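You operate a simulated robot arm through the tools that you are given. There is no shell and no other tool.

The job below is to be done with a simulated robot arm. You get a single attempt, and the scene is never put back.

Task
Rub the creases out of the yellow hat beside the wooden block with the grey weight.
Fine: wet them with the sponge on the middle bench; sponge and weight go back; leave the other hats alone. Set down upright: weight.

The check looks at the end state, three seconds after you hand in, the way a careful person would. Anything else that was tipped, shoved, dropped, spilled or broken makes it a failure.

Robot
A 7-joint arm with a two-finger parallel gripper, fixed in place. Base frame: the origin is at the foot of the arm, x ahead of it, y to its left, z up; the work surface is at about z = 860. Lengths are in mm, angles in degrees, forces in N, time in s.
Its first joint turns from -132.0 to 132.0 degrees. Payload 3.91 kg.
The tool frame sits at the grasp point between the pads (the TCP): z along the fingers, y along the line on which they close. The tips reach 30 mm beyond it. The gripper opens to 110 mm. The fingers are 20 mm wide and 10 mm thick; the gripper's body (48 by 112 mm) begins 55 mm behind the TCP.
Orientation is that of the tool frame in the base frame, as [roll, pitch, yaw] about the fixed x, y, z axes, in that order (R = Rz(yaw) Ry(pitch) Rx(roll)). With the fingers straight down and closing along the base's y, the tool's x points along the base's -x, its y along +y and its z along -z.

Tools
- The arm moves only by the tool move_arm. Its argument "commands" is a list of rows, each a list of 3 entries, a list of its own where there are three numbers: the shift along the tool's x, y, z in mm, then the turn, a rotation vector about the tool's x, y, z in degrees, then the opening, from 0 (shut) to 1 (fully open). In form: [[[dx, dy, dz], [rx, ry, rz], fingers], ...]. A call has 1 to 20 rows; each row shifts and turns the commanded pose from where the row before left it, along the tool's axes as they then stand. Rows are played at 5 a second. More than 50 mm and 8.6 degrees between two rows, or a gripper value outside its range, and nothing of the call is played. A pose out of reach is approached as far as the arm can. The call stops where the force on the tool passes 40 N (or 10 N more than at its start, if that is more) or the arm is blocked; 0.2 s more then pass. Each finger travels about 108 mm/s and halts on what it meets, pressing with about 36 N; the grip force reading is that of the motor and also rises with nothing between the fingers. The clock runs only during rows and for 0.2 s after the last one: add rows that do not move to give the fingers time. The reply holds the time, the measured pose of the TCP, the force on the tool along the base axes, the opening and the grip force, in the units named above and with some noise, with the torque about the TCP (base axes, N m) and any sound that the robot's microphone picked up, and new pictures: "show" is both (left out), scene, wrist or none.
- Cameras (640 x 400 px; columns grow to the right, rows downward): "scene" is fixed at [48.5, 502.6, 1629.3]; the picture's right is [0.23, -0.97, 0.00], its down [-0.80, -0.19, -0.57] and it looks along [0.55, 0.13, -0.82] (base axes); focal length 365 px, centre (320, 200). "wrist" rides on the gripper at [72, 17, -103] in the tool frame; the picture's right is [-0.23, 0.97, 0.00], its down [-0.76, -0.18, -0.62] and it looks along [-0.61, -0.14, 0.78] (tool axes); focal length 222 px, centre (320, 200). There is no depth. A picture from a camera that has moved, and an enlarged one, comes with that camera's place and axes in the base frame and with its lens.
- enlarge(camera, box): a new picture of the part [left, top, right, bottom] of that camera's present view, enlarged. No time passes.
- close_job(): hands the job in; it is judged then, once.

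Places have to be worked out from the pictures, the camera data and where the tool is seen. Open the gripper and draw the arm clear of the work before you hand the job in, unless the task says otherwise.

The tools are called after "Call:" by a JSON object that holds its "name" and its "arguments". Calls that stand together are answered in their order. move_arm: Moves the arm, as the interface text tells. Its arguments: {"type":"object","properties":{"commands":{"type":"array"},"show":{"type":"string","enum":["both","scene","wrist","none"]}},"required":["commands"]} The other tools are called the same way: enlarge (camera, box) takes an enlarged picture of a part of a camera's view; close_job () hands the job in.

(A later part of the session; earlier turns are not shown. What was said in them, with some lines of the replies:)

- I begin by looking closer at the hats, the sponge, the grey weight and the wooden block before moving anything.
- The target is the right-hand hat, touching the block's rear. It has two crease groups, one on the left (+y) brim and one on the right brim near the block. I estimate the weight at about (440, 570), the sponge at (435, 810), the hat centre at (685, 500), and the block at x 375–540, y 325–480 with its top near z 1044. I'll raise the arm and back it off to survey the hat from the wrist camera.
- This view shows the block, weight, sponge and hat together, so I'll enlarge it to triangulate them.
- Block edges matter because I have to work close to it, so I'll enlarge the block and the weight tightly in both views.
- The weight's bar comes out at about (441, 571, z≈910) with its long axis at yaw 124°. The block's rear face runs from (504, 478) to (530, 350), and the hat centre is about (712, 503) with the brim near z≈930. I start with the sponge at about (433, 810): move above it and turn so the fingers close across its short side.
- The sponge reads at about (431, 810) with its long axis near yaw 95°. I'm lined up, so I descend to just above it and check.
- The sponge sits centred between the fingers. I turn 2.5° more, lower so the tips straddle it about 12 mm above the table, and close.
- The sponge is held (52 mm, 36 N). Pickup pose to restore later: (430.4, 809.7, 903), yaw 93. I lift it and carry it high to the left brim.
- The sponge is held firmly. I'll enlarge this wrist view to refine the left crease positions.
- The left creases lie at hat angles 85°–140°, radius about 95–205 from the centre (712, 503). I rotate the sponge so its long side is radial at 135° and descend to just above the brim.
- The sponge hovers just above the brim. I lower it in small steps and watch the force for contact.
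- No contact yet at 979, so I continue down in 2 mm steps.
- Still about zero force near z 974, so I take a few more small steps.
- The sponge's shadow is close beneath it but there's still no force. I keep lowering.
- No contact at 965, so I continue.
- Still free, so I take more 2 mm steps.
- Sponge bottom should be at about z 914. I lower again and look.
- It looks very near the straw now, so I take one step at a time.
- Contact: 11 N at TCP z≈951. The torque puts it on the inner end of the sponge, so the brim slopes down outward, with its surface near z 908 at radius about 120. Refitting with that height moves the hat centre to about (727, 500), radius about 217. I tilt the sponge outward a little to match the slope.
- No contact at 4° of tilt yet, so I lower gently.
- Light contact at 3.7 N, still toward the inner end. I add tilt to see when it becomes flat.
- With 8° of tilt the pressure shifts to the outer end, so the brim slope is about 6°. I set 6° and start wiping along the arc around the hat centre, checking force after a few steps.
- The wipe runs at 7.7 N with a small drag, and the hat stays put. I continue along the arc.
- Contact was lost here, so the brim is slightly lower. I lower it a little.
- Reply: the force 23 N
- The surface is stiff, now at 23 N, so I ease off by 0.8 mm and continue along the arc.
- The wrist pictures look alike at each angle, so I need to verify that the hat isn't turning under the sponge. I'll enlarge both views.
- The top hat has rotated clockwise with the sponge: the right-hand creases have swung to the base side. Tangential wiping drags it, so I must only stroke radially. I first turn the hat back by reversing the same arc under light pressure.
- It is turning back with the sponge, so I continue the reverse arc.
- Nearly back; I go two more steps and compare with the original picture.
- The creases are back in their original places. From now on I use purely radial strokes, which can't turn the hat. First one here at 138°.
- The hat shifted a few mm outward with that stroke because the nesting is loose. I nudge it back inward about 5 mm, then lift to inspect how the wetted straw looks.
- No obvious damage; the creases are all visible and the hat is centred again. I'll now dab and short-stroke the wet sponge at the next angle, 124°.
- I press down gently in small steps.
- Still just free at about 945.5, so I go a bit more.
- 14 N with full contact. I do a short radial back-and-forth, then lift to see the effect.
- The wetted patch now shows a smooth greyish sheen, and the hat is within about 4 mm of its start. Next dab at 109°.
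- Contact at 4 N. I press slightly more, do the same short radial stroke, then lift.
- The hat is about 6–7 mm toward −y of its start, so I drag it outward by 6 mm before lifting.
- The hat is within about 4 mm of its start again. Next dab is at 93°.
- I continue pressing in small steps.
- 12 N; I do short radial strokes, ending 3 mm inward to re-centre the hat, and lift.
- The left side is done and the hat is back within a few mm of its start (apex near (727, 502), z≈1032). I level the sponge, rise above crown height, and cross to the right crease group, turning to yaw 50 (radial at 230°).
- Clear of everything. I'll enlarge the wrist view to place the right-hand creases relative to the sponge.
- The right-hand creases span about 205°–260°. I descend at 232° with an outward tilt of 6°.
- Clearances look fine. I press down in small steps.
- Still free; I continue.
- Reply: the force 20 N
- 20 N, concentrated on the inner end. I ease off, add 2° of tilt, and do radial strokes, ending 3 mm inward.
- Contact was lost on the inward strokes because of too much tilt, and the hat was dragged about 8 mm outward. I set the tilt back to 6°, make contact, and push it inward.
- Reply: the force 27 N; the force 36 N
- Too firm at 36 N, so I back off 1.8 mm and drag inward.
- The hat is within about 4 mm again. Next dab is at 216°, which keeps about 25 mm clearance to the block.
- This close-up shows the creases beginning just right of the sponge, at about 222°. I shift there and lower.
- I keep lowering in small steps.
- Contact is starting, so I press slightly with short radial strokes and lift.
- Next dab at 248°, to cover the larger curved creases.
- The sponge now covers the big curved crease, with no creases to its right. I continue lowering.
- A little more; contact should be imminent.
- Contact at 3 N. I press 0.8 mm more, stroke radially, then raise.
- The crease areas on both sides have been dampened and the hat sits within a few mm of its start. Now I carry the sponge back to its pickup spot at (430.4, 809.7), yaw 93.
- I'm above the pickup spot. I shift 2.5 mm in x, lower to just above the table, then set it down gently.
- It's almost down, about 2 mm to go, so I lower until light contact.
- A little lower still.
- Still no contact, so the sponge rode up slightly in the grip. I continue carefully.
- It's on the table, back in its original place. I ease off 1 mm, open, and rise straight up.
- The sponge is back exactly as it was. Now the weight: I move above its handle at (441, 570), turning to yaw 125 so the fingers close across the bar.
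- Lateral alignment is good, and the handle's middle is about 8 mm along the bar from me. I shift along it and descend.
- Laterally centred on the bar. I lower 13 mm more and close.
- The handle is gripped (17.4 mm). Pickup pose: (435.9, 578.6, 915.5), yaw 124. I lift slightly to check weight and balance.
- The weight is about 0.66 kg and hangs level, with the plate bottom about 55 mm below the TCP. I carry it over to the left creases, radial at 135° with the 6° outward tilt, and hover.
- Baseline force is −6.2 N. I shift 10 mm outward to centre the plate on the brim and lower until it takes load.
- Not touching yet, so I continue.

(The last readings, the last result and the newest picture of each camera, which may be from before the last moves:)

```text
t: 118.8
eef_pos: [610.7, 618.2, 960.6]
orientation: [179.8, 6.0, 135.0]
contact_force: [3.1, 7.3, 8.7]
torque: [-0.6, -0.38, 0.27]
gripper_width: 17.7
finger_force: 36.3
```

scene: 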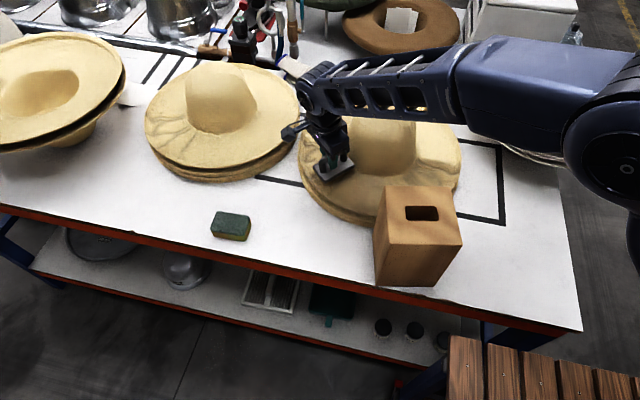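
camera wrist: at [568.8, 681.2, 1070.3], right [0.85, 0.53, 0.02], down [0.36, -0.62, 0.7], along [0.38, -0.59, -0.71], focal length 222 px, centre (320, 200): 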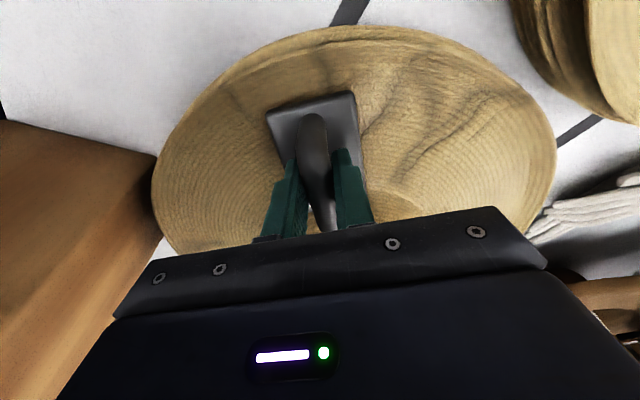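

The plate now presses with about 15 N. I do a short radial rub and look at the effect and at whether the hat moves.

Call:
{"name": "move_arm", "arguments": {"commands": [[[0, 0, -0.4], [0, 0, 0], 0], [[6, 0, 0], [0, 0, 0], 0], [[6, 0, 0], [0, 0, 0], 0], [[-6, 0, 0], [0, 0, 0], 0], [[-6, 0, 0], [0, 0, 0], 0], [[-6, 0, 0], [0, 0, 0], 0], [[-6, 0, 0], [0, 0, 0], 0], [[6, 0, 0], [0, 0, 0], 0], [[6, 0, 0], [0, 0, 0], 0], [[0, 0, 0], [0, 0, 0], 0]], "show": "both"}}

Call:
{"name": "enlarge", "arguments": {"camera": "scene", "box": [280, 60, 480, 240]}}

Call:
{"name": "enlarge", "arguments": {"camera": "wrist", "box": [150, 0, 590, 250]}}

```text
t: 121.0
eef_pos: [609.4, 615.5, 960.9]
orientation: [-180.0, 6.0, 135.1]
contact_force: [0.0, -0.3, -0.7]
torque: [-0.2, -0.18, 0.0]
gripper_width: 17.7
finger_force: 35.8
camera wrist: at [562.9, 687.1, 1055.0], right [0.85, 0.53, 0.02], down [0.36, -0.62, 0.7], along [0.38, -0.58, -0.71], focal length 222 px, centre (320, 200)
```

scene: 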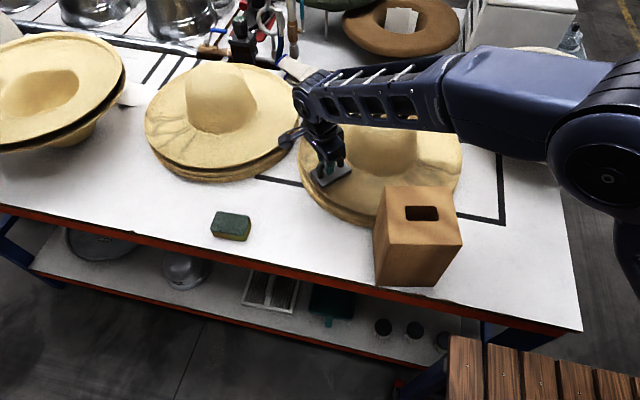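
wrist: 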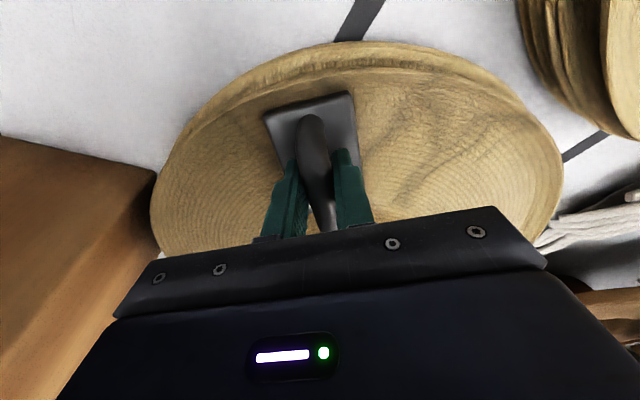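

```text
2.22 times, centred on (380, 150) of scene
camera zoom: at [48.5, 502.6, 1629.3], right [0.23, -0.97, 0.0], down [-0.8, -0.19, -0.57], along [0.55, 0.13, -0.82], focal length 811 px, centre (187, 311)
```

zoom: 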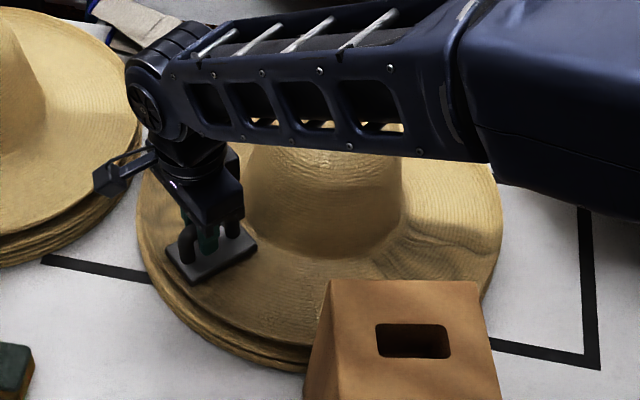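

```text
1.45 times, centred on (370, 125) of wrist
camera zoom: at [562.9, 687.1, 1055.0], right [0.85, 0.53, 0.02], down [0.36, -0.62, 0.7], along [0.38, -0.58, -0.71], focal length 323 px, centre (247, 309)
```

zoom: 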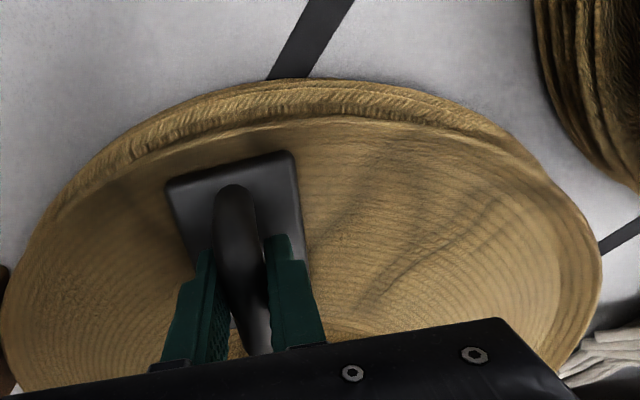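

The hat held still this time, so I do more radial cycles at slightly higher pressure, then lift aside to see the result.

Call:
{"name": "move_arm", "arguments": {"commands": [[[0, 0, 0.5], [0, 0, 0], 0], [[7, 0, 0], [0, 0, 0], 0], [[7, 0, 0], [0, 0, 0], 0], [[-7, 0, 0], [0, 0, 0], 0], [[-7, 0, 0], [0, 0, 0], 0], [[-7, 0, 0], [0, 0, 0], 0], [[-5, 0, 0], [0, 0, 0], 0], [[5, 0, 0], [0, 0, 0], 0], [[7, 0, 0], [0, 0, 0], 0], [[7, 0, 0], [0, 0, 0], 0], [[7, 0, 0], [0, 0, 0], 0], [[-7, 0, 0], [0, 0, 0], 0], [[-7, 0, 0], [0, 0, 0], 0], [[-7, 0, 0], [0, 0, 0], 0], [[7, 0, 0], [0, 0, 0], 0], [[0, 0, 0], [0, 0, 0], 0]], "show": "none"}}

Call:
{"name": "move_arm", "arguments": {"commands": [[[0, 0, -10], [0, 0, 0], 0], [[0, 0, -20], [0, 0, 0], 0], [[5, -40, -20], [0, 0, 0], 0], [[5, -40, -5], [0, 0, 0], 0], [[5, -40, 0], [0, 0, 0], 0], [[0, 0, 0], [0, 0, 0], 0]], "show": "both"}}

Call:
{"name": "enlarge", "arguments": {"camera": "scene", "box": [280, 60, 480, 240]}}

Call:
{"name": "enlarge", "arguments": {"camera": "wrist", "box": [240, 0, 640, 230]}}

```text
t: 124.4
eef_pos: [610.6, 615.7, 959.2]
orientation: [180.0, 6.0, 135.0]
contact_force: [0.7, -0.4, -0.8]
torque: [-0.25, -0.16, 0.0]
gripper_width: 17.8
finger_force: 36.3
```

```text
t: 125.8
eef_pos: [509.4, 542.8, 1012.0]
orientation: [-180.0, 6.0, 134.9]
contact_force: [-0.4, 0.0, -7.0]
torque: [0.07, 0.04, -0.01]
gripper_width: 18.0
finger_force: 36.0
camera wrist: at [462.8, 613.7, 1107.9], right [0.85, 0.53, 0.02], down [0.36, -0.61, 0.7], along [0.38, -0.59, -0.71], focal length 222 px, centre (320, 200)
```

scene: 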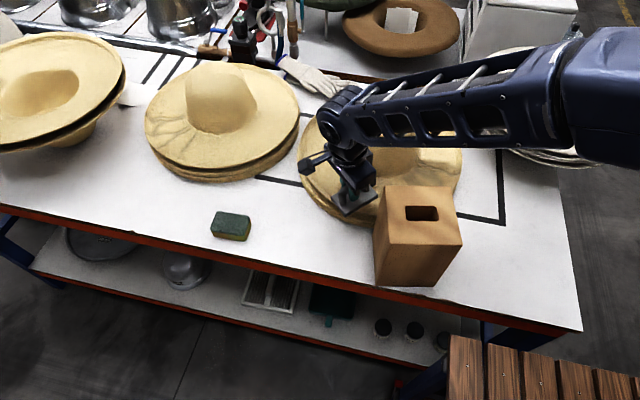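
wrist: 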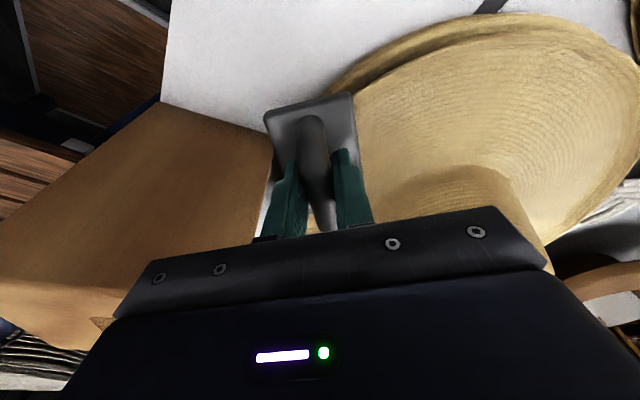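

```text
2.22 times, centred on (380, 150) of scene
camera zoom: at [48.5, 502.6, 1629.3], right [0.23, -0.97, 0.0], down [-0.8, -0.19, -0.57], along [0.55, 0.13, -0.82], focal length 811 px, centre (187, 311)
```

zoom: 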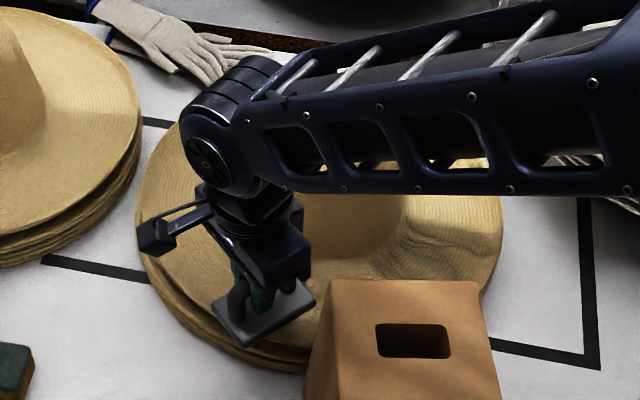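

```text
1.60 times, centred on (440, 115) of wrist
camera zoom: at [462.8, 613.7, 1107.9], right [0.85, 0.53, 0.02], down [0.36, -0.61, 0.7], along [0.38, -0.59, -0.71], focal length 355 px, centre (128, 336)
```

zoom: 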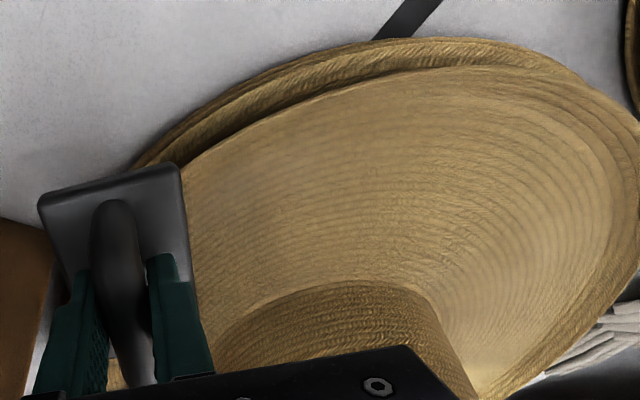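

The creases on the left brim are gone. Now I level the weight, raise it above crown and block height, and move to the right crease group.

Call:
{"name": "move_arm", "arguments": {"commands": [[[0, 0, -15], [0, 6, 0], 0], [[0, 0, -28], [0, 0, 0], 0], [[0, 0, -28], [0, 0, 0], 0], [[0, 0, -28], [0, 0, 0], 0], [[0, 0, -20], [0, 0, 0], 0], [[-42.1, -5.1, 0], [0, 0, 0], 0], [[-42.1, -5.1, 0], [0, 0, 0], 0], [[-42.1, -5.1, 0], [0, 0, 0], 0], [[-42.1, -5.1, 0], [0, 0, 0], 0], [[-42.1, -5.1, 0], [0, 0, 0], 0], [[0, 0, 0], [0, 0, 0], 0]], "show": "scene"}}

Call:
{"name": "move_arm", "arguments": {"commands": [[[0, 0, 0], [0, 0, 8], 0], [[0, 0, 0], [0, 0, 8], 0], [[0, 0, 0], [0, 0, 8], 0], [[0, 0, 0], [0, 0, 8], 0], [[0, 0, 0], [0, 0, 8], 0], [[0, 0, 0], [0, 0, 8], 0], [[0, 0, 0], [0, 0, 8], 0], [[0, 0, 0], [0, 0, 8], 0], [[0, 0, 0], [0, 0, 8], 0], [[0, 0, 0], [0, 0, 8], 0], [[0, 0, 0], [0, 0, 0], 0]], "show": "both"}}

Call:
{"name": "enlarge", "arguments": {"camera": "scene", "box": [280, 60, 480, 240]}}

Call:
{"name": "enlarge", "arguments": {"camera": "wrist", "box": [180, 0, 520, 200]}}

```text
t: 128.2
eef_pos: [641.9, 379.6, 1131.6]
orientation: [-180.0, -0.1, 135.0]
contact_force: [-0.6, 0.8, -5.3]
torque: [0.06, 0.0, -0.02]
gripper_width: 17.8
finger_force: 36.3
```

scene: 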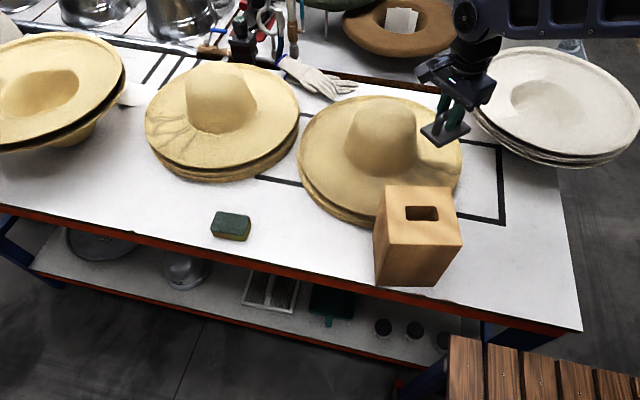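

```text
t: 130.6
eef_pos: [641.2, 382.6, 1131.2]
orientation: [-180.0, 0.0, 54.9]
contact_force: [0.3, -0.6, -5.6]
torque: [0.04, -0.02, 0.0]
gripper_width: 17.6
finger_force: 36.0
camera wrist: at [695.6, 430.4, 1234.6], right [0.67, -0.75, 0.0], down [-0.58, -0.52, 0.62], along [-0.46, -0.42, -0.78], focal length 222 px, centre (320, 200)
```

scene: 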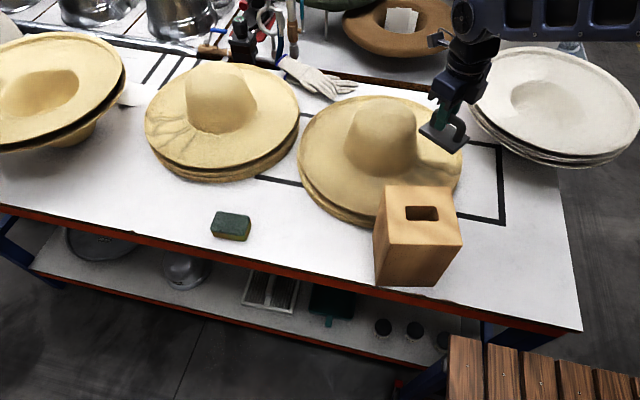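
wrist: 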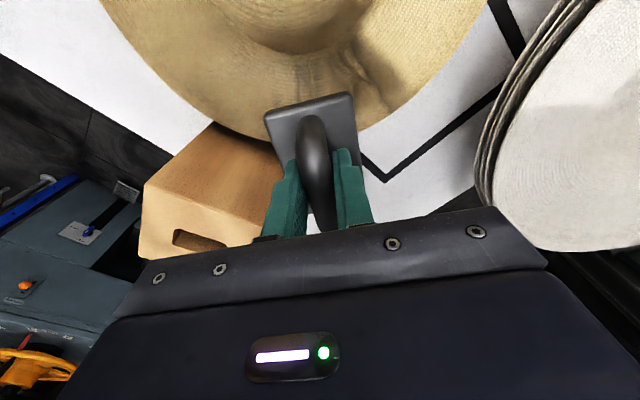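

```text
2.22 times, centred on (380, 150) of scene
camera zoom: at [48.5, 502.6, 1629.3], right [0.23, -0.97, 0.0], down [-0.8, -0.19, -0.57], along [0.55, 0.13, -0.82], focal length 811 px, centre (187, 311)
```

zoom: 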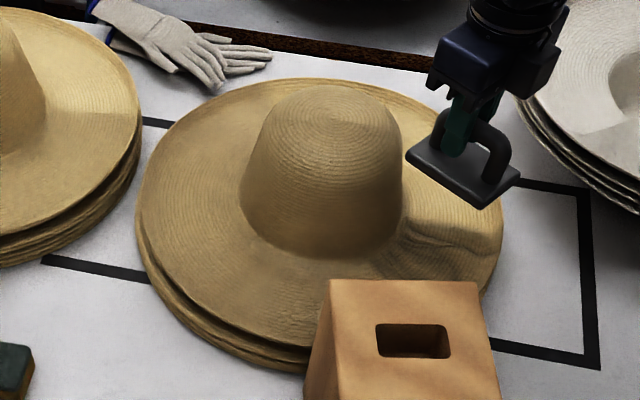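

```text
1.88 times, centred on (350, 100) of wrist
camera zoom: at [695.6, 430.4, 1234.6], right [0.67, -0.75, 0.0], down [-0.58, -0.52, 0.62], along [-0.46, -0.42, -0.78], focal length 418 px, centre (264, 388)
```

zoom: 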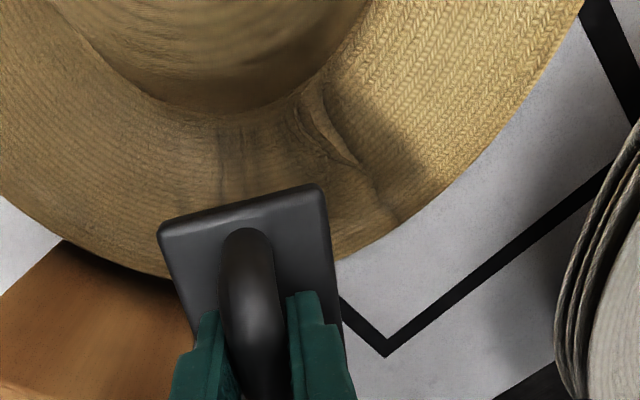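

Confirmed: the left side is smooth and the right creases remain. I shift to 240°, descend, and tilt for the brim slope.

Call:
{"name": "move_arm", "arguments": {"commands": [[[-4.9, 15.7, 0], [0, 0, -5], 0], [[0, 0, 29], [0, 0, 0], 0], [[0, 0, 29], [0, 0, 0], 0], [[0, 0, 29], [0, 0, 0], 0], [[0, 0, 29], [0, 0, 0], 0], [[0, 0, 25], [0, 0, 0], 0], [[0, 0, 14], [0, 0, 0], 0], [[0, 0, 0], [0, 6, 0], 0], [[0, 0, 0], [0, 0, 0], 0]], "show": "both"}}

Call:
{"name": "enlarge", "arguments": {"camera": "scene", "box": [330, 60, 510, 240]}}

```text
t: 132.6
eef_pos: [651.0, 367.3, 975.8]
orientation: [-180.0, -6.0, 59.9]
contact_force: [0.0, 0.0, -6.3]
torque: [0.03, -0.02, -0.04]
gripper_width: 17.7
finger_force: 36.6
camera wrist: at [696.3, 411.3, 1086.6], right [0.73, -0.68, -0.02], down [-0.57, -0.62, 0.54], along [-0.38, -0.38, -0.84], focal length 222 px, centre (320, 200)
```

scene: 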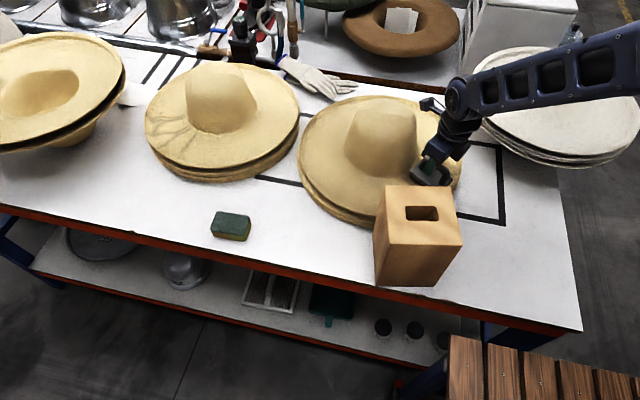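
wrist: 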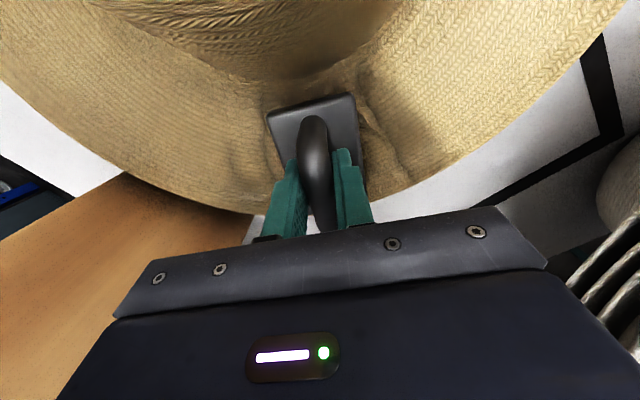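

```text
2.22 times, centred on (420, 150) of scene
camera zoom: at [48.5, 502.6, 1629.3], right [0.23, -0.97, 0.0], down [-0.8, -0.19, -0.57], along [0.55, 0.13, -0.82], focal length 811 px, centre (98, 311)
```

zoom: 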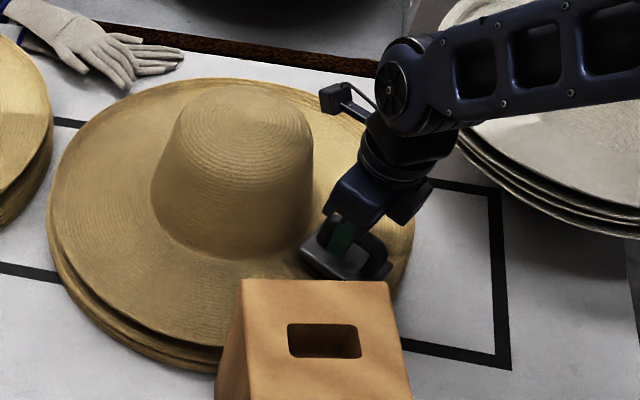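

The plate hovers between crown and rim. I shift 5 mm outward and lower until it takes load.

Call:
{"name": "move_arm", "arguments": {"commands": [[[-5, 0, 5], [0, 0, 0], 0], [[0, 0, 5], [0, 0, 0], 0], [[0, 0, 2.5], [0, 0, 0], 0], [[0, 0, 0], [0, 0, 0], 0]], "show": "none"}}

Call:
{"name": "move_arm", "arguments": {"commands": [[[0, 0, 1.2], [0, 0, 0], 0], [[0, 0, 0], [0, 0, 0], 0]], "show": "none"}}

Call:
{"name": "move_arm", "arguments": {"commands": [[[0, 0, 1.2], [0, 0, 0], 0], [[0, 0, 0], [0, 0, 0], 0]], "show": "none"}}

```text
t: 133.6
eef_pos: [648.3, 364.1, 962.4]
orientation: [180.0, -6.0, 60.0]
contact_force: [-0.9, 0.0, -5.8]
torque: [-0.01, -0.03, 0.0]
gripper_width: 17.6
finger_force: 35.9
```

```text
t: 134.2
eef_pos: [648.8, 366.1, 962.1]
orientation: [-179.9, -6.1, 60.0]
contact_force: [0.3, -0.4, -6.1]
torque: [0.02, -0.02, -0.02]
gripper_width: 17.8
finger_force: 36.5
```

```text
t: 134.8
eef_pos: [649.6, 364.8, 961.9]
orientation: [180.0, -6.0, 60.1]
contact_force: [-1.1, -1.2, 3.3]
torque: [0.31, -0.12, -0.01]
gripper_width: 17.6
finger_force: 36.0
```

In contact at about 9 N net. I rub radially back and forth.

Call:
{"name": "move_arm", "arguments": {"commands": [[[0, 0, 0.2], [0, 0, 0], 0], [[-6, 0, 0], [0, 0, 0], 0], [[-6, 0, 0], [0, 0, 0], 0], [[6, 0, 0], [0, 0, 0], 0], [[6, 0, 0], [0, 0, 0], 0], [[6, 0, 0], [0, 0, 0], 0], [[-6, 0, 0], [0, 0, 0], 0], [[-6, 0, 0], [0, 0, 0], 0], [[-6, 0, 0], [0, 0, 0], 0], [[6, 0, 0], [0, 0, 0], 0], [[6, 0, 0], [0, 0, 0], 0], [[6, 0, 0], [0, 0, 0], 0], [[-6, 0, 0], [0, 0, 0], 0], [[0, 0, 0], [0, 0, 0], 0]], "show": "both"}}

Call:
{"name": "enlarge", "arguments": {"camera": "scene", "box": [280, 60, 480, 240]}}

Call:
{"name": "enlarge", "arguments": {"camera": "wrist", "box": [180, 0, 520, 200]}}

```text
t: 137.8
eef_pos: [648.4, 364.3, 961.1]
orientation: [180.0, -6.0, 59.9]
contact_force: [-0.1, 3.3, 5.0]
torque: [0.51, -0.22, 0.08]
gripper_width: 17.5
finger_force: 35.5
camera wrist: at [693.4, 408.8, 1071.4], right [0.73, -0.68, -0.02], down [-0.57, -0.62, 0.54], along [-0.38, -0.38, -0.84], focal length 222 px, centre (320, 200)
```

scene: 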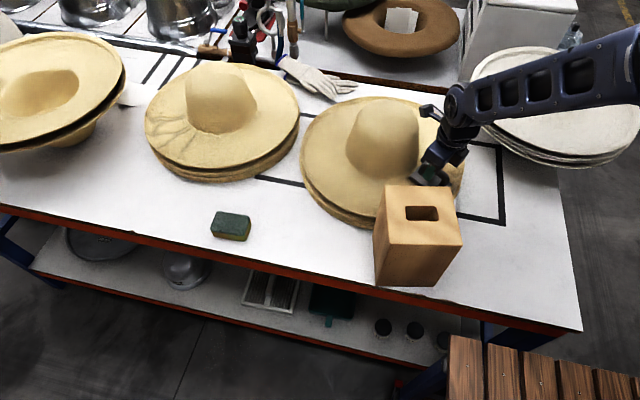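
wrist: 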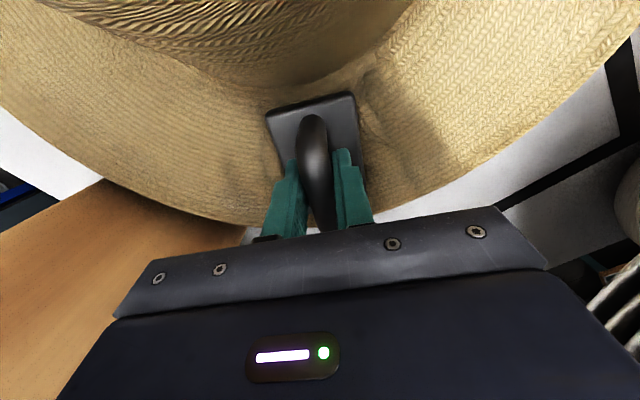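

```text
2.22 times, centred on (380, 150) of scene
camera zoom: at [48.5, 502.6, 1629.3], right [0.23, -0.97, 0.0], down [-0.8, -0.19, -0.57], along [0.55, 0.13, -0.82], focal length 811 px, centre (187, 311)
```

zoom: 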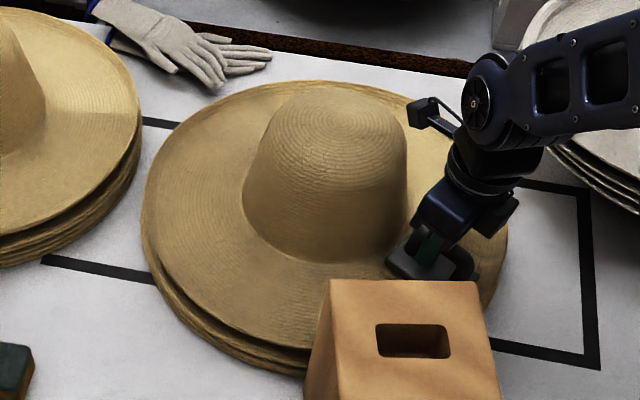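

```text
1.88 times, centred on (350, 100) of wrist
camera zoom: at [693.4, 408.8, 1071.4], right [0.73, -0.68, -0.02], down [-0.57, -0.62, 0.54], along [-0.38, -0.38, -0.84], focal length 418 px, centre (264, 388)
```

zoom: 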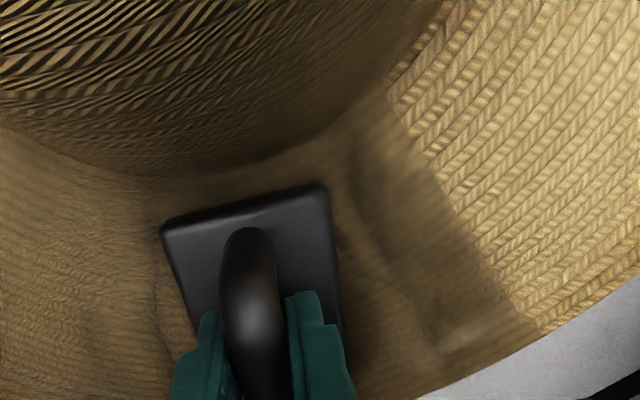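

The creases here are fading. I continue with more cycles, ending a bit inward to re-centre the hat.

Call:
{"name": "move_arm", "arguments": {"commands": [[[6, 0, 0], [0, 0, 0], 0], [[6, 0, 0], [0, 0, 0], 0], [[-6, 0, 0], [0, 0, 0], 0], [[-6, 0, 0], [0, 0, 0], 0], [[-6, 0, 0], [0, 0, 0], 0], [[6, 0, 0], [0, 0, 0], 0], [[6, 0, 0], [0, 0, 0], 0], [[6, 0, 0], [0, 0, 0], 0], [[-6, 0, 0], [0, 0, 0], 0], [[-6, 0, 0], [0, 0, 0], 0], [[-6, 0, 0], [0, 0, 0], 0], [[6, 0, 0], [0, 0, 0], 0], [[6, 0, 0], [0, 0, 0], 0], [[6, 0, 0], [0, 0, 0], 0], [[0, 0, 0], [0, 0, 0], 0]], "show": "none"}}

Call:
{"name": "move_arm", "arguments": {"commands": [[[0, 0, -10], [0, 0, 0], 0], [[0, 0, -20], [0, 0, 0], 0], [[0, 0, -20], [0, -6, 0], 0], [[-20, 0, -30], [0, 0, 0], 0], [[-20, 0, -30], [0, 0, 0], 0], [[-20, 0, -20], [0, 0, 0], 0], [[0, 0, 0], [0, 0, 0], 0]], "show": "both"}}

Call:
{"name": "enlarge", "arguments": {"camera": "scene", "box": [280, 60, 480, 240]}}

Call:
{"name": "enlarge", "arguments": {"camera": "wrist", "box": [180, 0, 520, 200]}}

```text
t: 141.0
eef_pos: [655.0, 375.6, 962.3]
orientation: [179.9, -5.9, 60.0]
contact_force: [-0.8, -0.8, -7.2]
torque: [-0.04, 0.04, 0.02]
gripper_width: 17.5
finger_force: 35.5
```

```text
t: 142.6
eef_pos: [620.3, 320.2, 1092.1]
orientation: [-179.9, 0.0, 60.1]
contact_force: [0.8, 0.9, -5.7]
torque: [0.0, -0.01, 0.01]
gripper_width: 17.7
finger_force: 36.0
camera wrist: at [670.9, 374.3, 1195.2], right [0.73, -0.68, 0.0], down [-0.53, -0.57, 0.62], along [-0.43, -0.45, -0.78], focal length 222 px, centre (320, 200)
```

scene: 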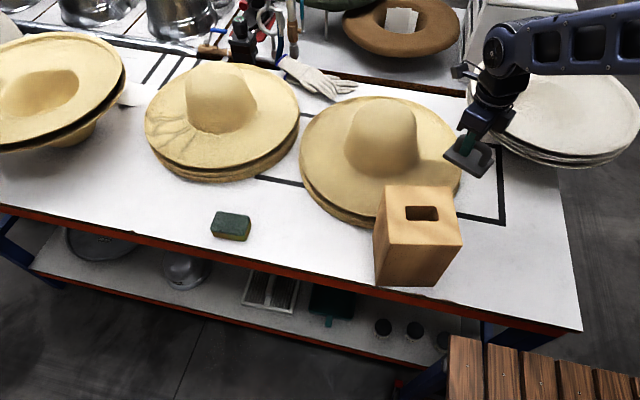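
wrist: 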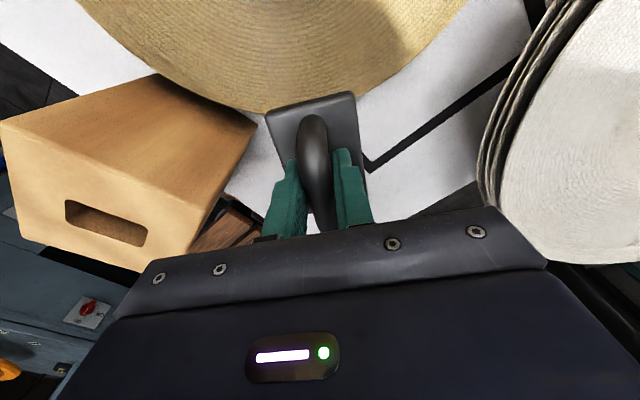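

```text
2.22 times, centred on (380, 150) of scene
camera zoom: at [48.5, 502.6, 1629.3], right [0.23, -0.97, 0.0], down [-0.8, -0.19, -0.57], along [0.55, 0.13, -0.82], focal length 811 px, centre (187, 311)
```

zoom: 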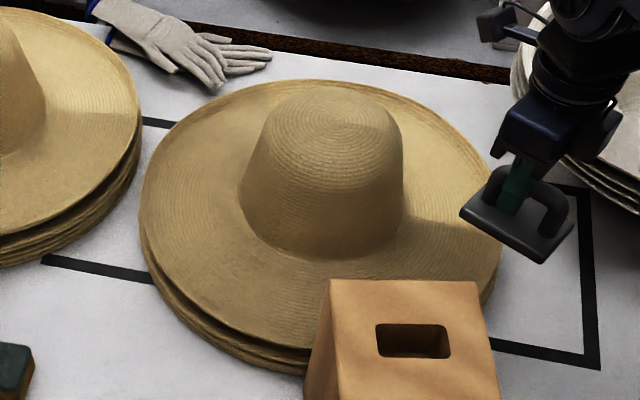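

```text
1.88 times, centred on (350, 100) of wrist
camera zoom: at [670.9, 374.3, 1195.2], right [0.73, -0.68, 0.0], down [-0.53, -0.57, 0.62], along [-0.43, -0.45, -0.78], focal length 418 px, centre (264, 388)
```

zoom: 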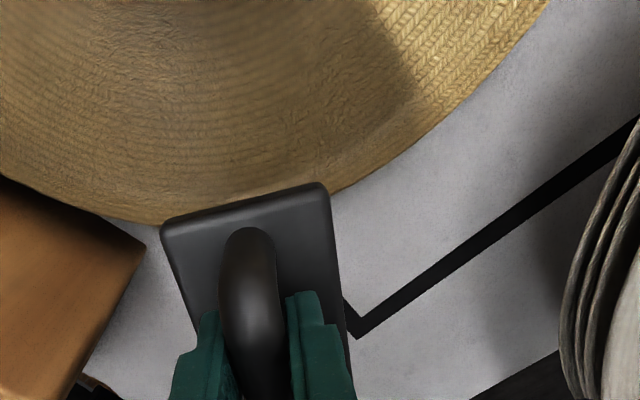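

The right creases are gone as well, and the hat sits within about 4 mm of where it was. I raise the weight above the block and carry it back to its pickup pose.

Call:
{"name": "move_arm", "arguments": {"commands": [[[0, 0, -9], [0, 0, -8], 0], [[0, 0, -9], [0, 0, -8], 0], [[0, 0, -9], [0, 0, -8], 0], [[0, 0, -9], [0, 0, -8], 0], [[0, 0, -9], [0, 0, -8], 0], [[0, 0, -9], [0, 0, -8], 0], [[0, 0, -9], [0, 0, -8], 0], [[0, 0, -9], [0, 0, -8], 0], [[39.7, -1.05, 0], [0, 0, 0], 0], [[39.7, -1.05, 0], [0, 0, 0], 0], [[39.7, -1.05, 0], [0, 0, 0], 0], [[39.7, -1.05, 0], [0, 0, 0], 0], [[39.7, -1.05, 0], [0, 0, 0], 0], [[39.7, -1.05, 0], [0, 0, 0], 0], [[39.7, -1.05, 0], [0, 0, 0], 0], [[39.7, -1.05, 0], [0, 0, 0], 0], [[0, 0, 0], [0, 0, 0], 0], [[0, 0, 0], [0, 0, 0], 0]], "show": "both"}}

Call:
{"name": "enlarge", "arguments": {"camera": "wrist", "box": [300, 0, 640, 230]}}

```text
t: 146.4
eef_pos: [436.8, 576.2, 1163.6]
orientation: [180.0, 0.1, 124.0]
contact_force: [-0.1, -0.3, -5.3]
torque: [0.01, 0.02, -0.01]
gripper_width: 17.6
finger_force: 36.2
camera wrist: at [408.7, 646.1, 1267.1], right [0.93, 0.36, 0.0], down [0.28, -0.73, 0.62], along [0.22, -0.58, -0.78], focal length 222 px, centre (320, 200)
```

scene: 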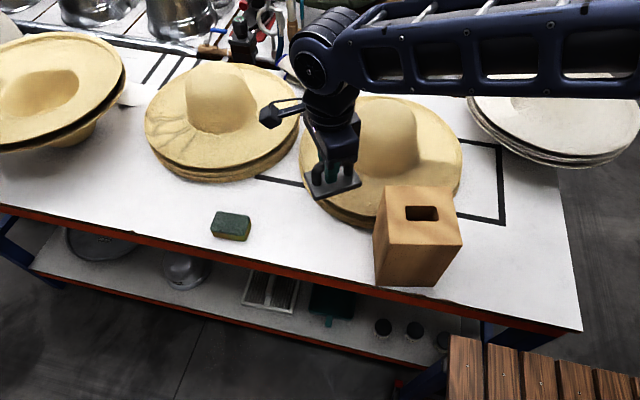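
wrist: 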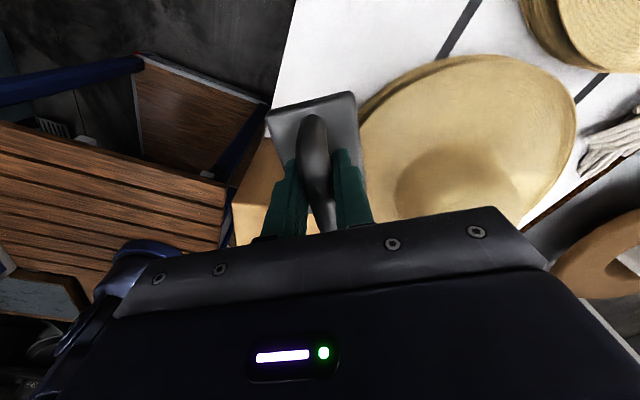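

```text
1.74 times, centred on (470, 115) of wrist
camera zoom: at [408.7, 646.1, 1267.1], right [0.93, 0.36, 0.0], down [0.28, -0.73, 0.62], along [0.22, -0.58, -0.78], focal length 386 px, centre (59, 348)
```

zoom: 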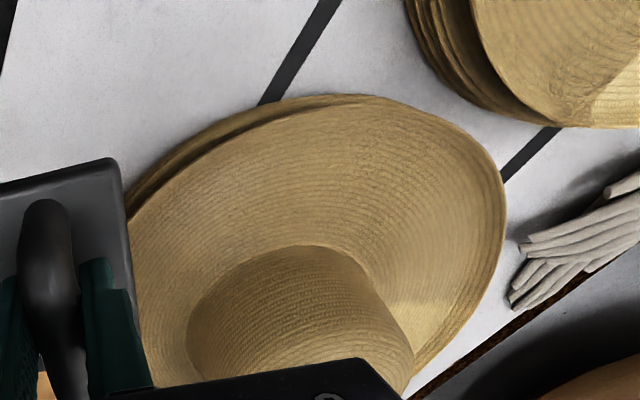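

The left brim is smooth from this side too. I lower the weight towards its original spot.

Call:
{"name": "move_arm", "arguments": {"commands": [[[1.5, 0, 25], [0, 0, 0], 0], [[0, 0, 29], [0, 0, 0], 0], [[0, 0, 29], [0, 0, 0], 0], [[0, 0, 29], [0, 0, 0], 0], [[0, 0, 29], [0, 0, 0], 0], [[0, 0, 29], [0, 0, 0], 0], [[0, 0, 29], [0, 0, 0], 0], [[0, 0, 29], [0, 0, 0], 0], [[0, 0, 9], [0, 0, 0], 0], [[0, 0, 0], [0, 0, 0], 0], [[0, 0, 0], [0, 0, 0], 0]], "show": "scene"}}

Call:
{"name": "enlarge", "arguments": {"camera": "scene", "box": [290, 190, 380, 270]}}

```text
t: 148.8
eef_pos: [437.3, 579.5, 926.1]
orientation: [-179.9, 0.0, 124.0]
contact_force: [-0.5, 0.1, -6.3]
torque: [0.05, 0.05, -0.01]
gripper_width: 17.4
finger_force: 35.4
```

scene: 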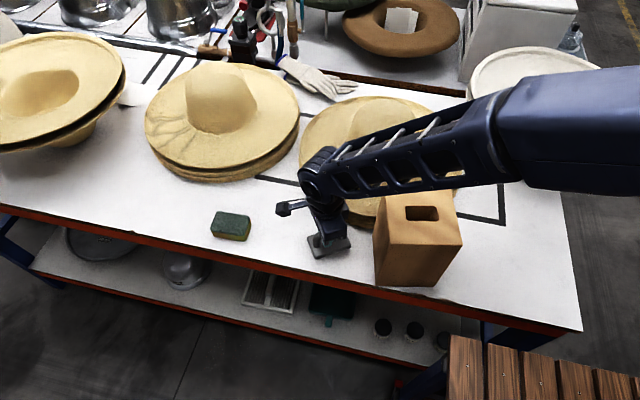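

```text
5.00 times, centred on (335, 230) of scene
camera zoom: at [48.5, 502.6, 1629.3], right [0.23, -0.97, 0.0], down [-0.8, -0.19, -0.57], along [0.55, 0.13, -0.82], focal length 1824 px, centre (245, 50)
```

zoom: 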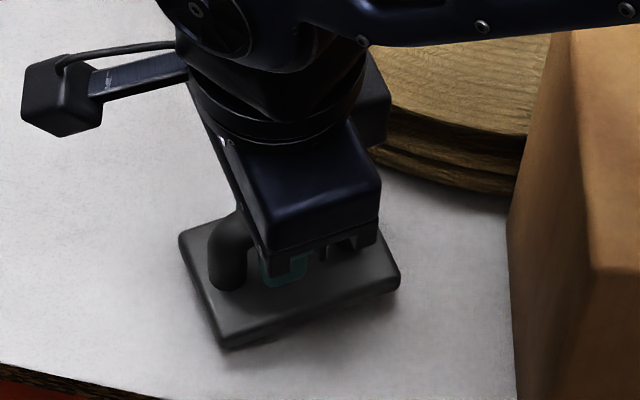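

It's about 10 mm above its place and level. I lower in small steps until it rests.

Call:
{"name": "move_arm", "arguments": {"commands": [[[0, 0, 4], [0, 0, 0], 0], [[0, 0, 3], [0, 0, 0], 0], [[0, 0, 1.5], [0, 0, 0], 0], [[0, 0, 0], [0, 0, 0], 0]], "show": "none"}}

Call:
{"name": "move_arm", "arguments": {"commands": [[[0, 0, 1], [0, 0, 0], 0], [[0, 0, 0], [0, 0, 0], 0]], "show": "none"}}

Call:
{"name": "move_arm", "arguments": {"commands": [[[0, 0, 1], [0, 0, 0], 0], [[0, 0, 0], [0, 0, 0], 0]], "show": "none"}}

```text
t: 149.8
eef_pos: [436.6, 577.5, 917.5]
orientation: [180.0, 0.0, 124.0]
contact_force: [0.6, 1.1, -6.9]
torque: [0.02, 0.04, -0.01]
gripper_width: 17.7
finger_force: 35.8
```

```text
t: 150.4
eef_pos: [437.0, 578.8, 917.1]
orientation: [-179.9, 0.1, 123.9]
contact_force: [-0.1, 0.3, -6.1]
torque: [0.03, 0.02, 0.0]
gripper_width: 17.3
finger_force: 36.1
```

```text
t: 151.0
eef_pos: [436.6, 579.7, 916.3]
orientation: [-179.9, 0.0, 124.0]
contact_force: [0.2, 0.2, -6.7]
torque: [0.07, 0.04, 0.0]
gripper_width: 17.6
finger_force: 35.6
```

A little further.

Call:
{"name": "move_arm", "arguments": {"commands": [[[0, 0, 1], [0, 0, 0], 0], [[0, 0, 0], [0, 0, 0], 0]], "show": "none"}}

Call:
{"name": "move_arm", "arguments": {"commands": [[[0, 0, 0.8], [0, 0, 0], 0], [[0, 0, 0], [0, 0, 0], 0]], "show": "scene"}}

Call:
{"name": "enlarge", "arguments": {"camera": "scene", "box": [290, 190, 380, 270]}}

```text
t: 151.6
eef_pos: [436.6, 578.6, 915.8]
orientation: [-180.0, 0.0, 123.9]
contact_force: [-0.1, 0.2, -7.0]
torque: [0.05, 0.02, -0.01]
gripper_width: 17.6
finger_force: 35.9
```

```text
t: 152.2
eef_pos: [435.6, 579.1, 914.6]
orientation: [-180.0, 0.0, 124.1]
contact_force: [-0.1, 0.3, -6.4]
torque: [0.02, 0.02, 0.0]
gripper_width: 17.6
finger_force: 35.7
```

scene: 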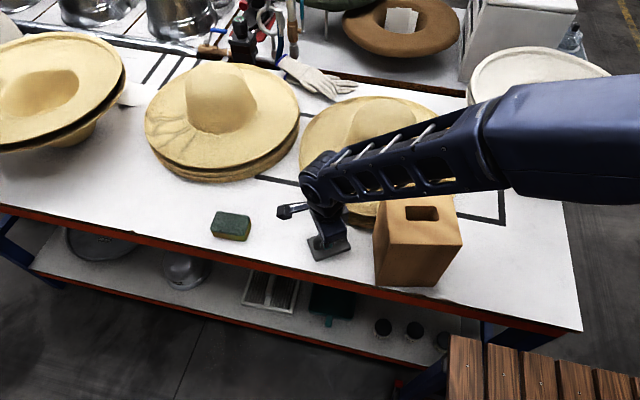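

```text
5.00 times, centred on (335, 230) of scene
camera zoom: at [48.5, 502.6, 1629.3], right [0.23, -0.97, 0.0], down [-0.8, -0.19, -0.57], along [0.55, 0.13, -0.82], focal length 1824 px, centre (245, 50)
```

zoom: 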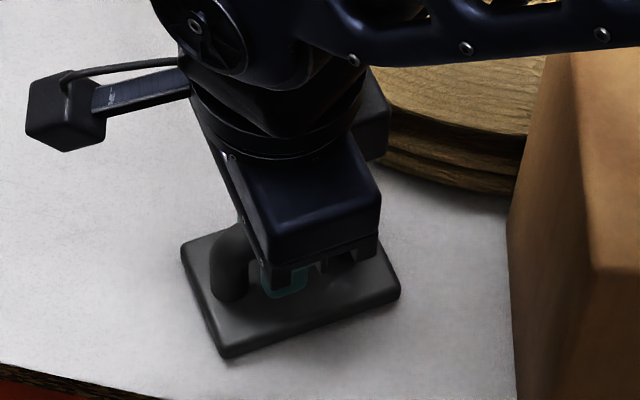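

The plate outline matches the original; I take the last millimetre or so in steps.

Call:
{"name": "move_arm", "arguments": {"commands": [[[0, 0, 0.8], [0, 0, 0], 0], [[0, 0, 0], [0, 0, 0], 0]], "show": "none"}}

Call:
{"name": "move_arm", "arguments": {"commands": [[[0, 0, 0.8], [0, 0, 0], 0], [[0, 0, 0], [0, 0, 0], 0]], "show": "none"}}

```text
t: 152.8
eef_pos: [436.7, 578.9, 914.1]
orientation: [180.0, 0.0, 124.0]
contact_force: [-0.1, -1.5, 2.3]
torque: [0.19, 0.22, 0.09]
gripper_width: 17.4
finger_force: 35.9
```

```text
t: 153.4
eef_pos: [437.6, 577.8, 914.6]
orientation: [179.9, -0.2, 123.8]
contact_force: [3.5, -3.3, 21.5]
torque: [0.41, 0.3, 0.01]
gripper_width: 17.7
finger_force: 36.1
```

It rests on the bench. I ease up 1 mm, open the fingers, and rise straight up.

Call:
{"name": "move_arm", "arguments": {"commands": [[[0, 0, -1], [0, 0, 0], 0], [[0, 0, 0], [0, 0, 0], 0.15], [[0, 0, 0], [0, 0, 0], 0.3], [[0, 0, 0], [0, 0, 0], 0.6], [[0, 0, 0], [0, 0, 0], 0.6], [[0, 0, -10], [0, 0, 0], 0.6], [[0, 0, -25], [0, 0, 0], 0.6], [[0, 0, -40], [0, 0, 0], 0.6], [[0, 0, -40], [0, 0, 0], 0.6], [[0, 0, -40], [0, 0, 0], 0.6], [[0, 0, -40], [0, 0, 0], 0.6], [[0, 0, 0], [0, 0, 0], 0.6]], "show": "both"}}

Call:
{"name": "enlarge", "arguments": {"camera": "scene", "box": [190, 190, 370, 290]}}

```text
t: 156.0
eef_pos: [436.2, 579.4, 1109.3]
orientation: [180.0, 0.0, 124.0]
contact_force: [0.4, -1.1, -0.1]
torque: [0.0, 0.01, -0.03]
gripper_width: 66.0
finger_force: 0.1
camera wrist: at [409.7, 648.4, 1212.5], right [0.93, 0.36, 0.0], down [0.28, -0.73, 0.62], along [0.22, -0.58, -0.78], focal length 222 px, centre (320, 200)
```

scene: 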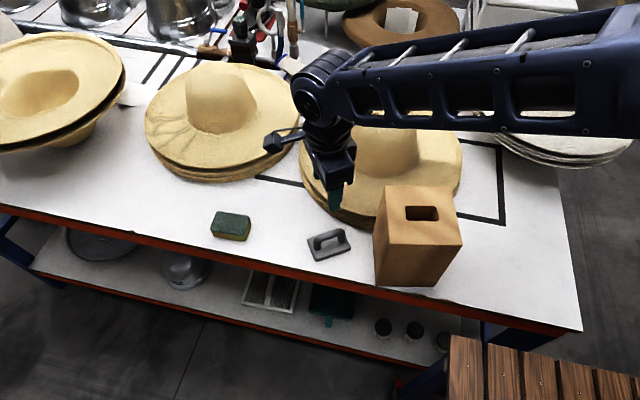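
wrist: 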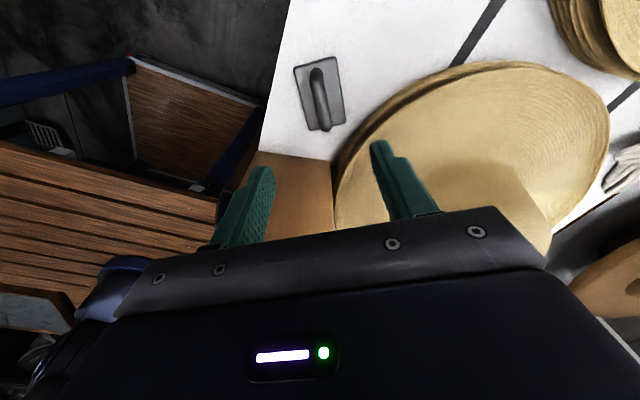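

```text
3.56 times, centred on (280, 240) of scene
camera zoom: at [48.5, 502.6, 1629.3], right [0.23, -0.97, 0.0], down [-0.8, -0.19, -0.57], along [0.55, 0.13, -0.82], focal length 1297 px, centre (462, 58)
```

zoom: 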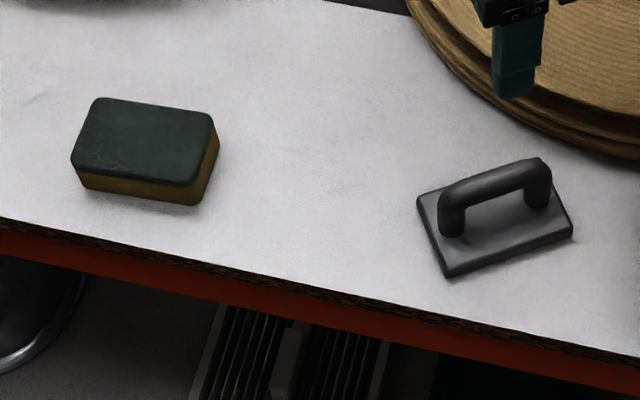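

Sponge and weight are back in place and upright. I return the arm to its start pose, which also gives the original wrist view of the hat for a final check.

Call:
{"name": "move_arm", "arguments": {"commands": [[[0, 0, -33], [0, 0, 0], 0.8], [[0, 0, -33], [0, 0, 0], 0.8], [[-42, -7.5, 0], [0, 0, 0], 0.8], [[-42, -7.5, 0], [0, 0, 0], 1], [[-42, -7.5, 0], [0, 0, 0], 1], [[-42, -7.5, 0], [0, 0, 0], 1], [[-42, -7.5, 0], [0, 0, 0], 1], [[-42, -7.5, 0], [0, 0, 0], 1], [[-42, -7.5, 0], [0, 0, 0], 1], [[0, 0, 0], [0, 0, -8], 1], [[0, 0, 0], [0, 0, -8], 1], [[0, 0, 0], [0, 0, -8], 1], [[0, 0, 0], [0, 0, -8], 1], [[0, 0, 0], [0, 0, -8], 1], [[0, 0, 0], [0, 0, -8], 1], [[0, 0, 0], [0, 0, -8], 1], [[0, 0, 0], [0, 0, 0], 1]], "show": "both"}}

Call:
{"name": "enlarge", "arguments": {"camera": "wrist", "box": [300, 0, 640, 230]}}

Call:
{"name": "enlarge", "arguments": {"camera": "scene", "box": [280, 80, 480, 300]}}

```text
t: 159.6
eef_pos: [556.2, 304.8, 1176.4]
orientation: [179.9, 0.0, -179.9]
contact_force: [-0.7, 0.0, -0.1]
torque: [0.01, 0.01, 0.01]
gripper_width: 109.9
finger_force: 0.0
camera wrist: at [484.8, 321.9, 1278.7], right [0.23, 0.97, 0.0], down [0.76, -0.18, 0.62], along [0.61, -0.14, -0.78], focal length 222 px, centre (320, 200)
```

scene: 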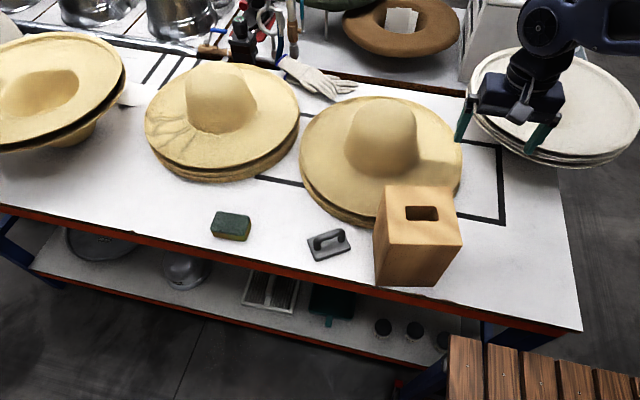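
wrist: 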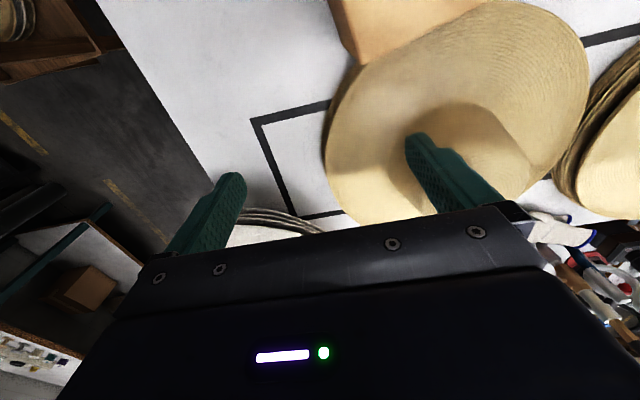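

```text
1.74 times, centred on (470, 115) of wrist
camera zoom: at [484.8, 321.9, 1278.7], right [0.23, 0.97, 0.0], down [0.76, -0.18, 0.62], along [0.61, -0.14, -0.78], focal length 386 px, centre (59, 348)
```

zoom: 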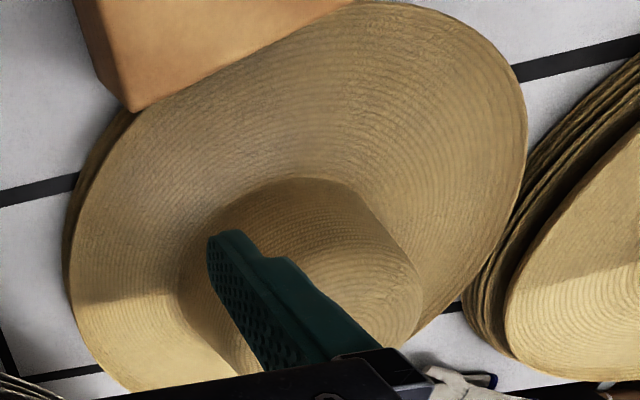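

```text
1.82 times, centred on (380, 190) of scene
camera zoom: at [48.5, 502.6, 1629.3], right [0.23, -0.97, 0.0], down [-0.8, -0.19, -0.57], along [0.55, 0.13, -0.82], focal length 663 px, centre (211, 218)
```

zoom: 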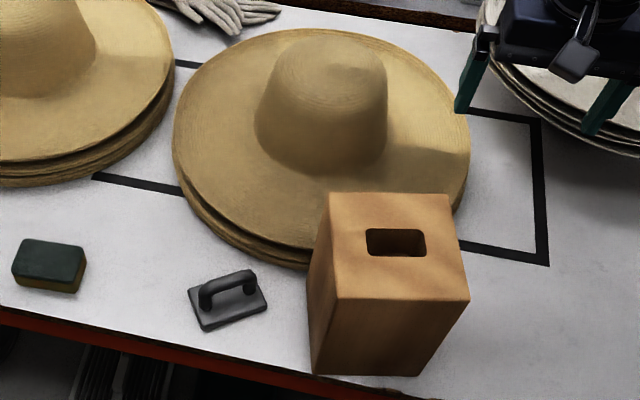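

Every view shows the target hat's brim smooth on both sides and resting about 5 mm from its start on its stack. The block and the other hats are untouched, the sponge and the upright weight are back, and the gripper is open with the arm clear, so I hand in.

Call:
{"name": "close_job", "arguments": {}}

```text
The job is handed in.
```

The creases are out of the yellow hat beside the wooden block; its brim looks smooth on both sides in every camera view. I wet both crease areas with the sponge first, then rubbed them flat with the grey weight.

- **Target hat:** early on, the sponge dragged it round by roughly 45–50 degrees. I turned it back until the creases lined up with the first picture. It now sits about 5 mm toward the block's right-hand side (−y) of where it started, still nested on its stack.
- **Sponge and weight:** both are back where they were, the weight upright and within about 2 mm of its original spot.
- **Everything else:** in the pictures, the block and the other hats are where they were. The gripper is open and the arm is back at its starting position, clear of the bench.

The job is handed in, but I haven't seen the result of the check.
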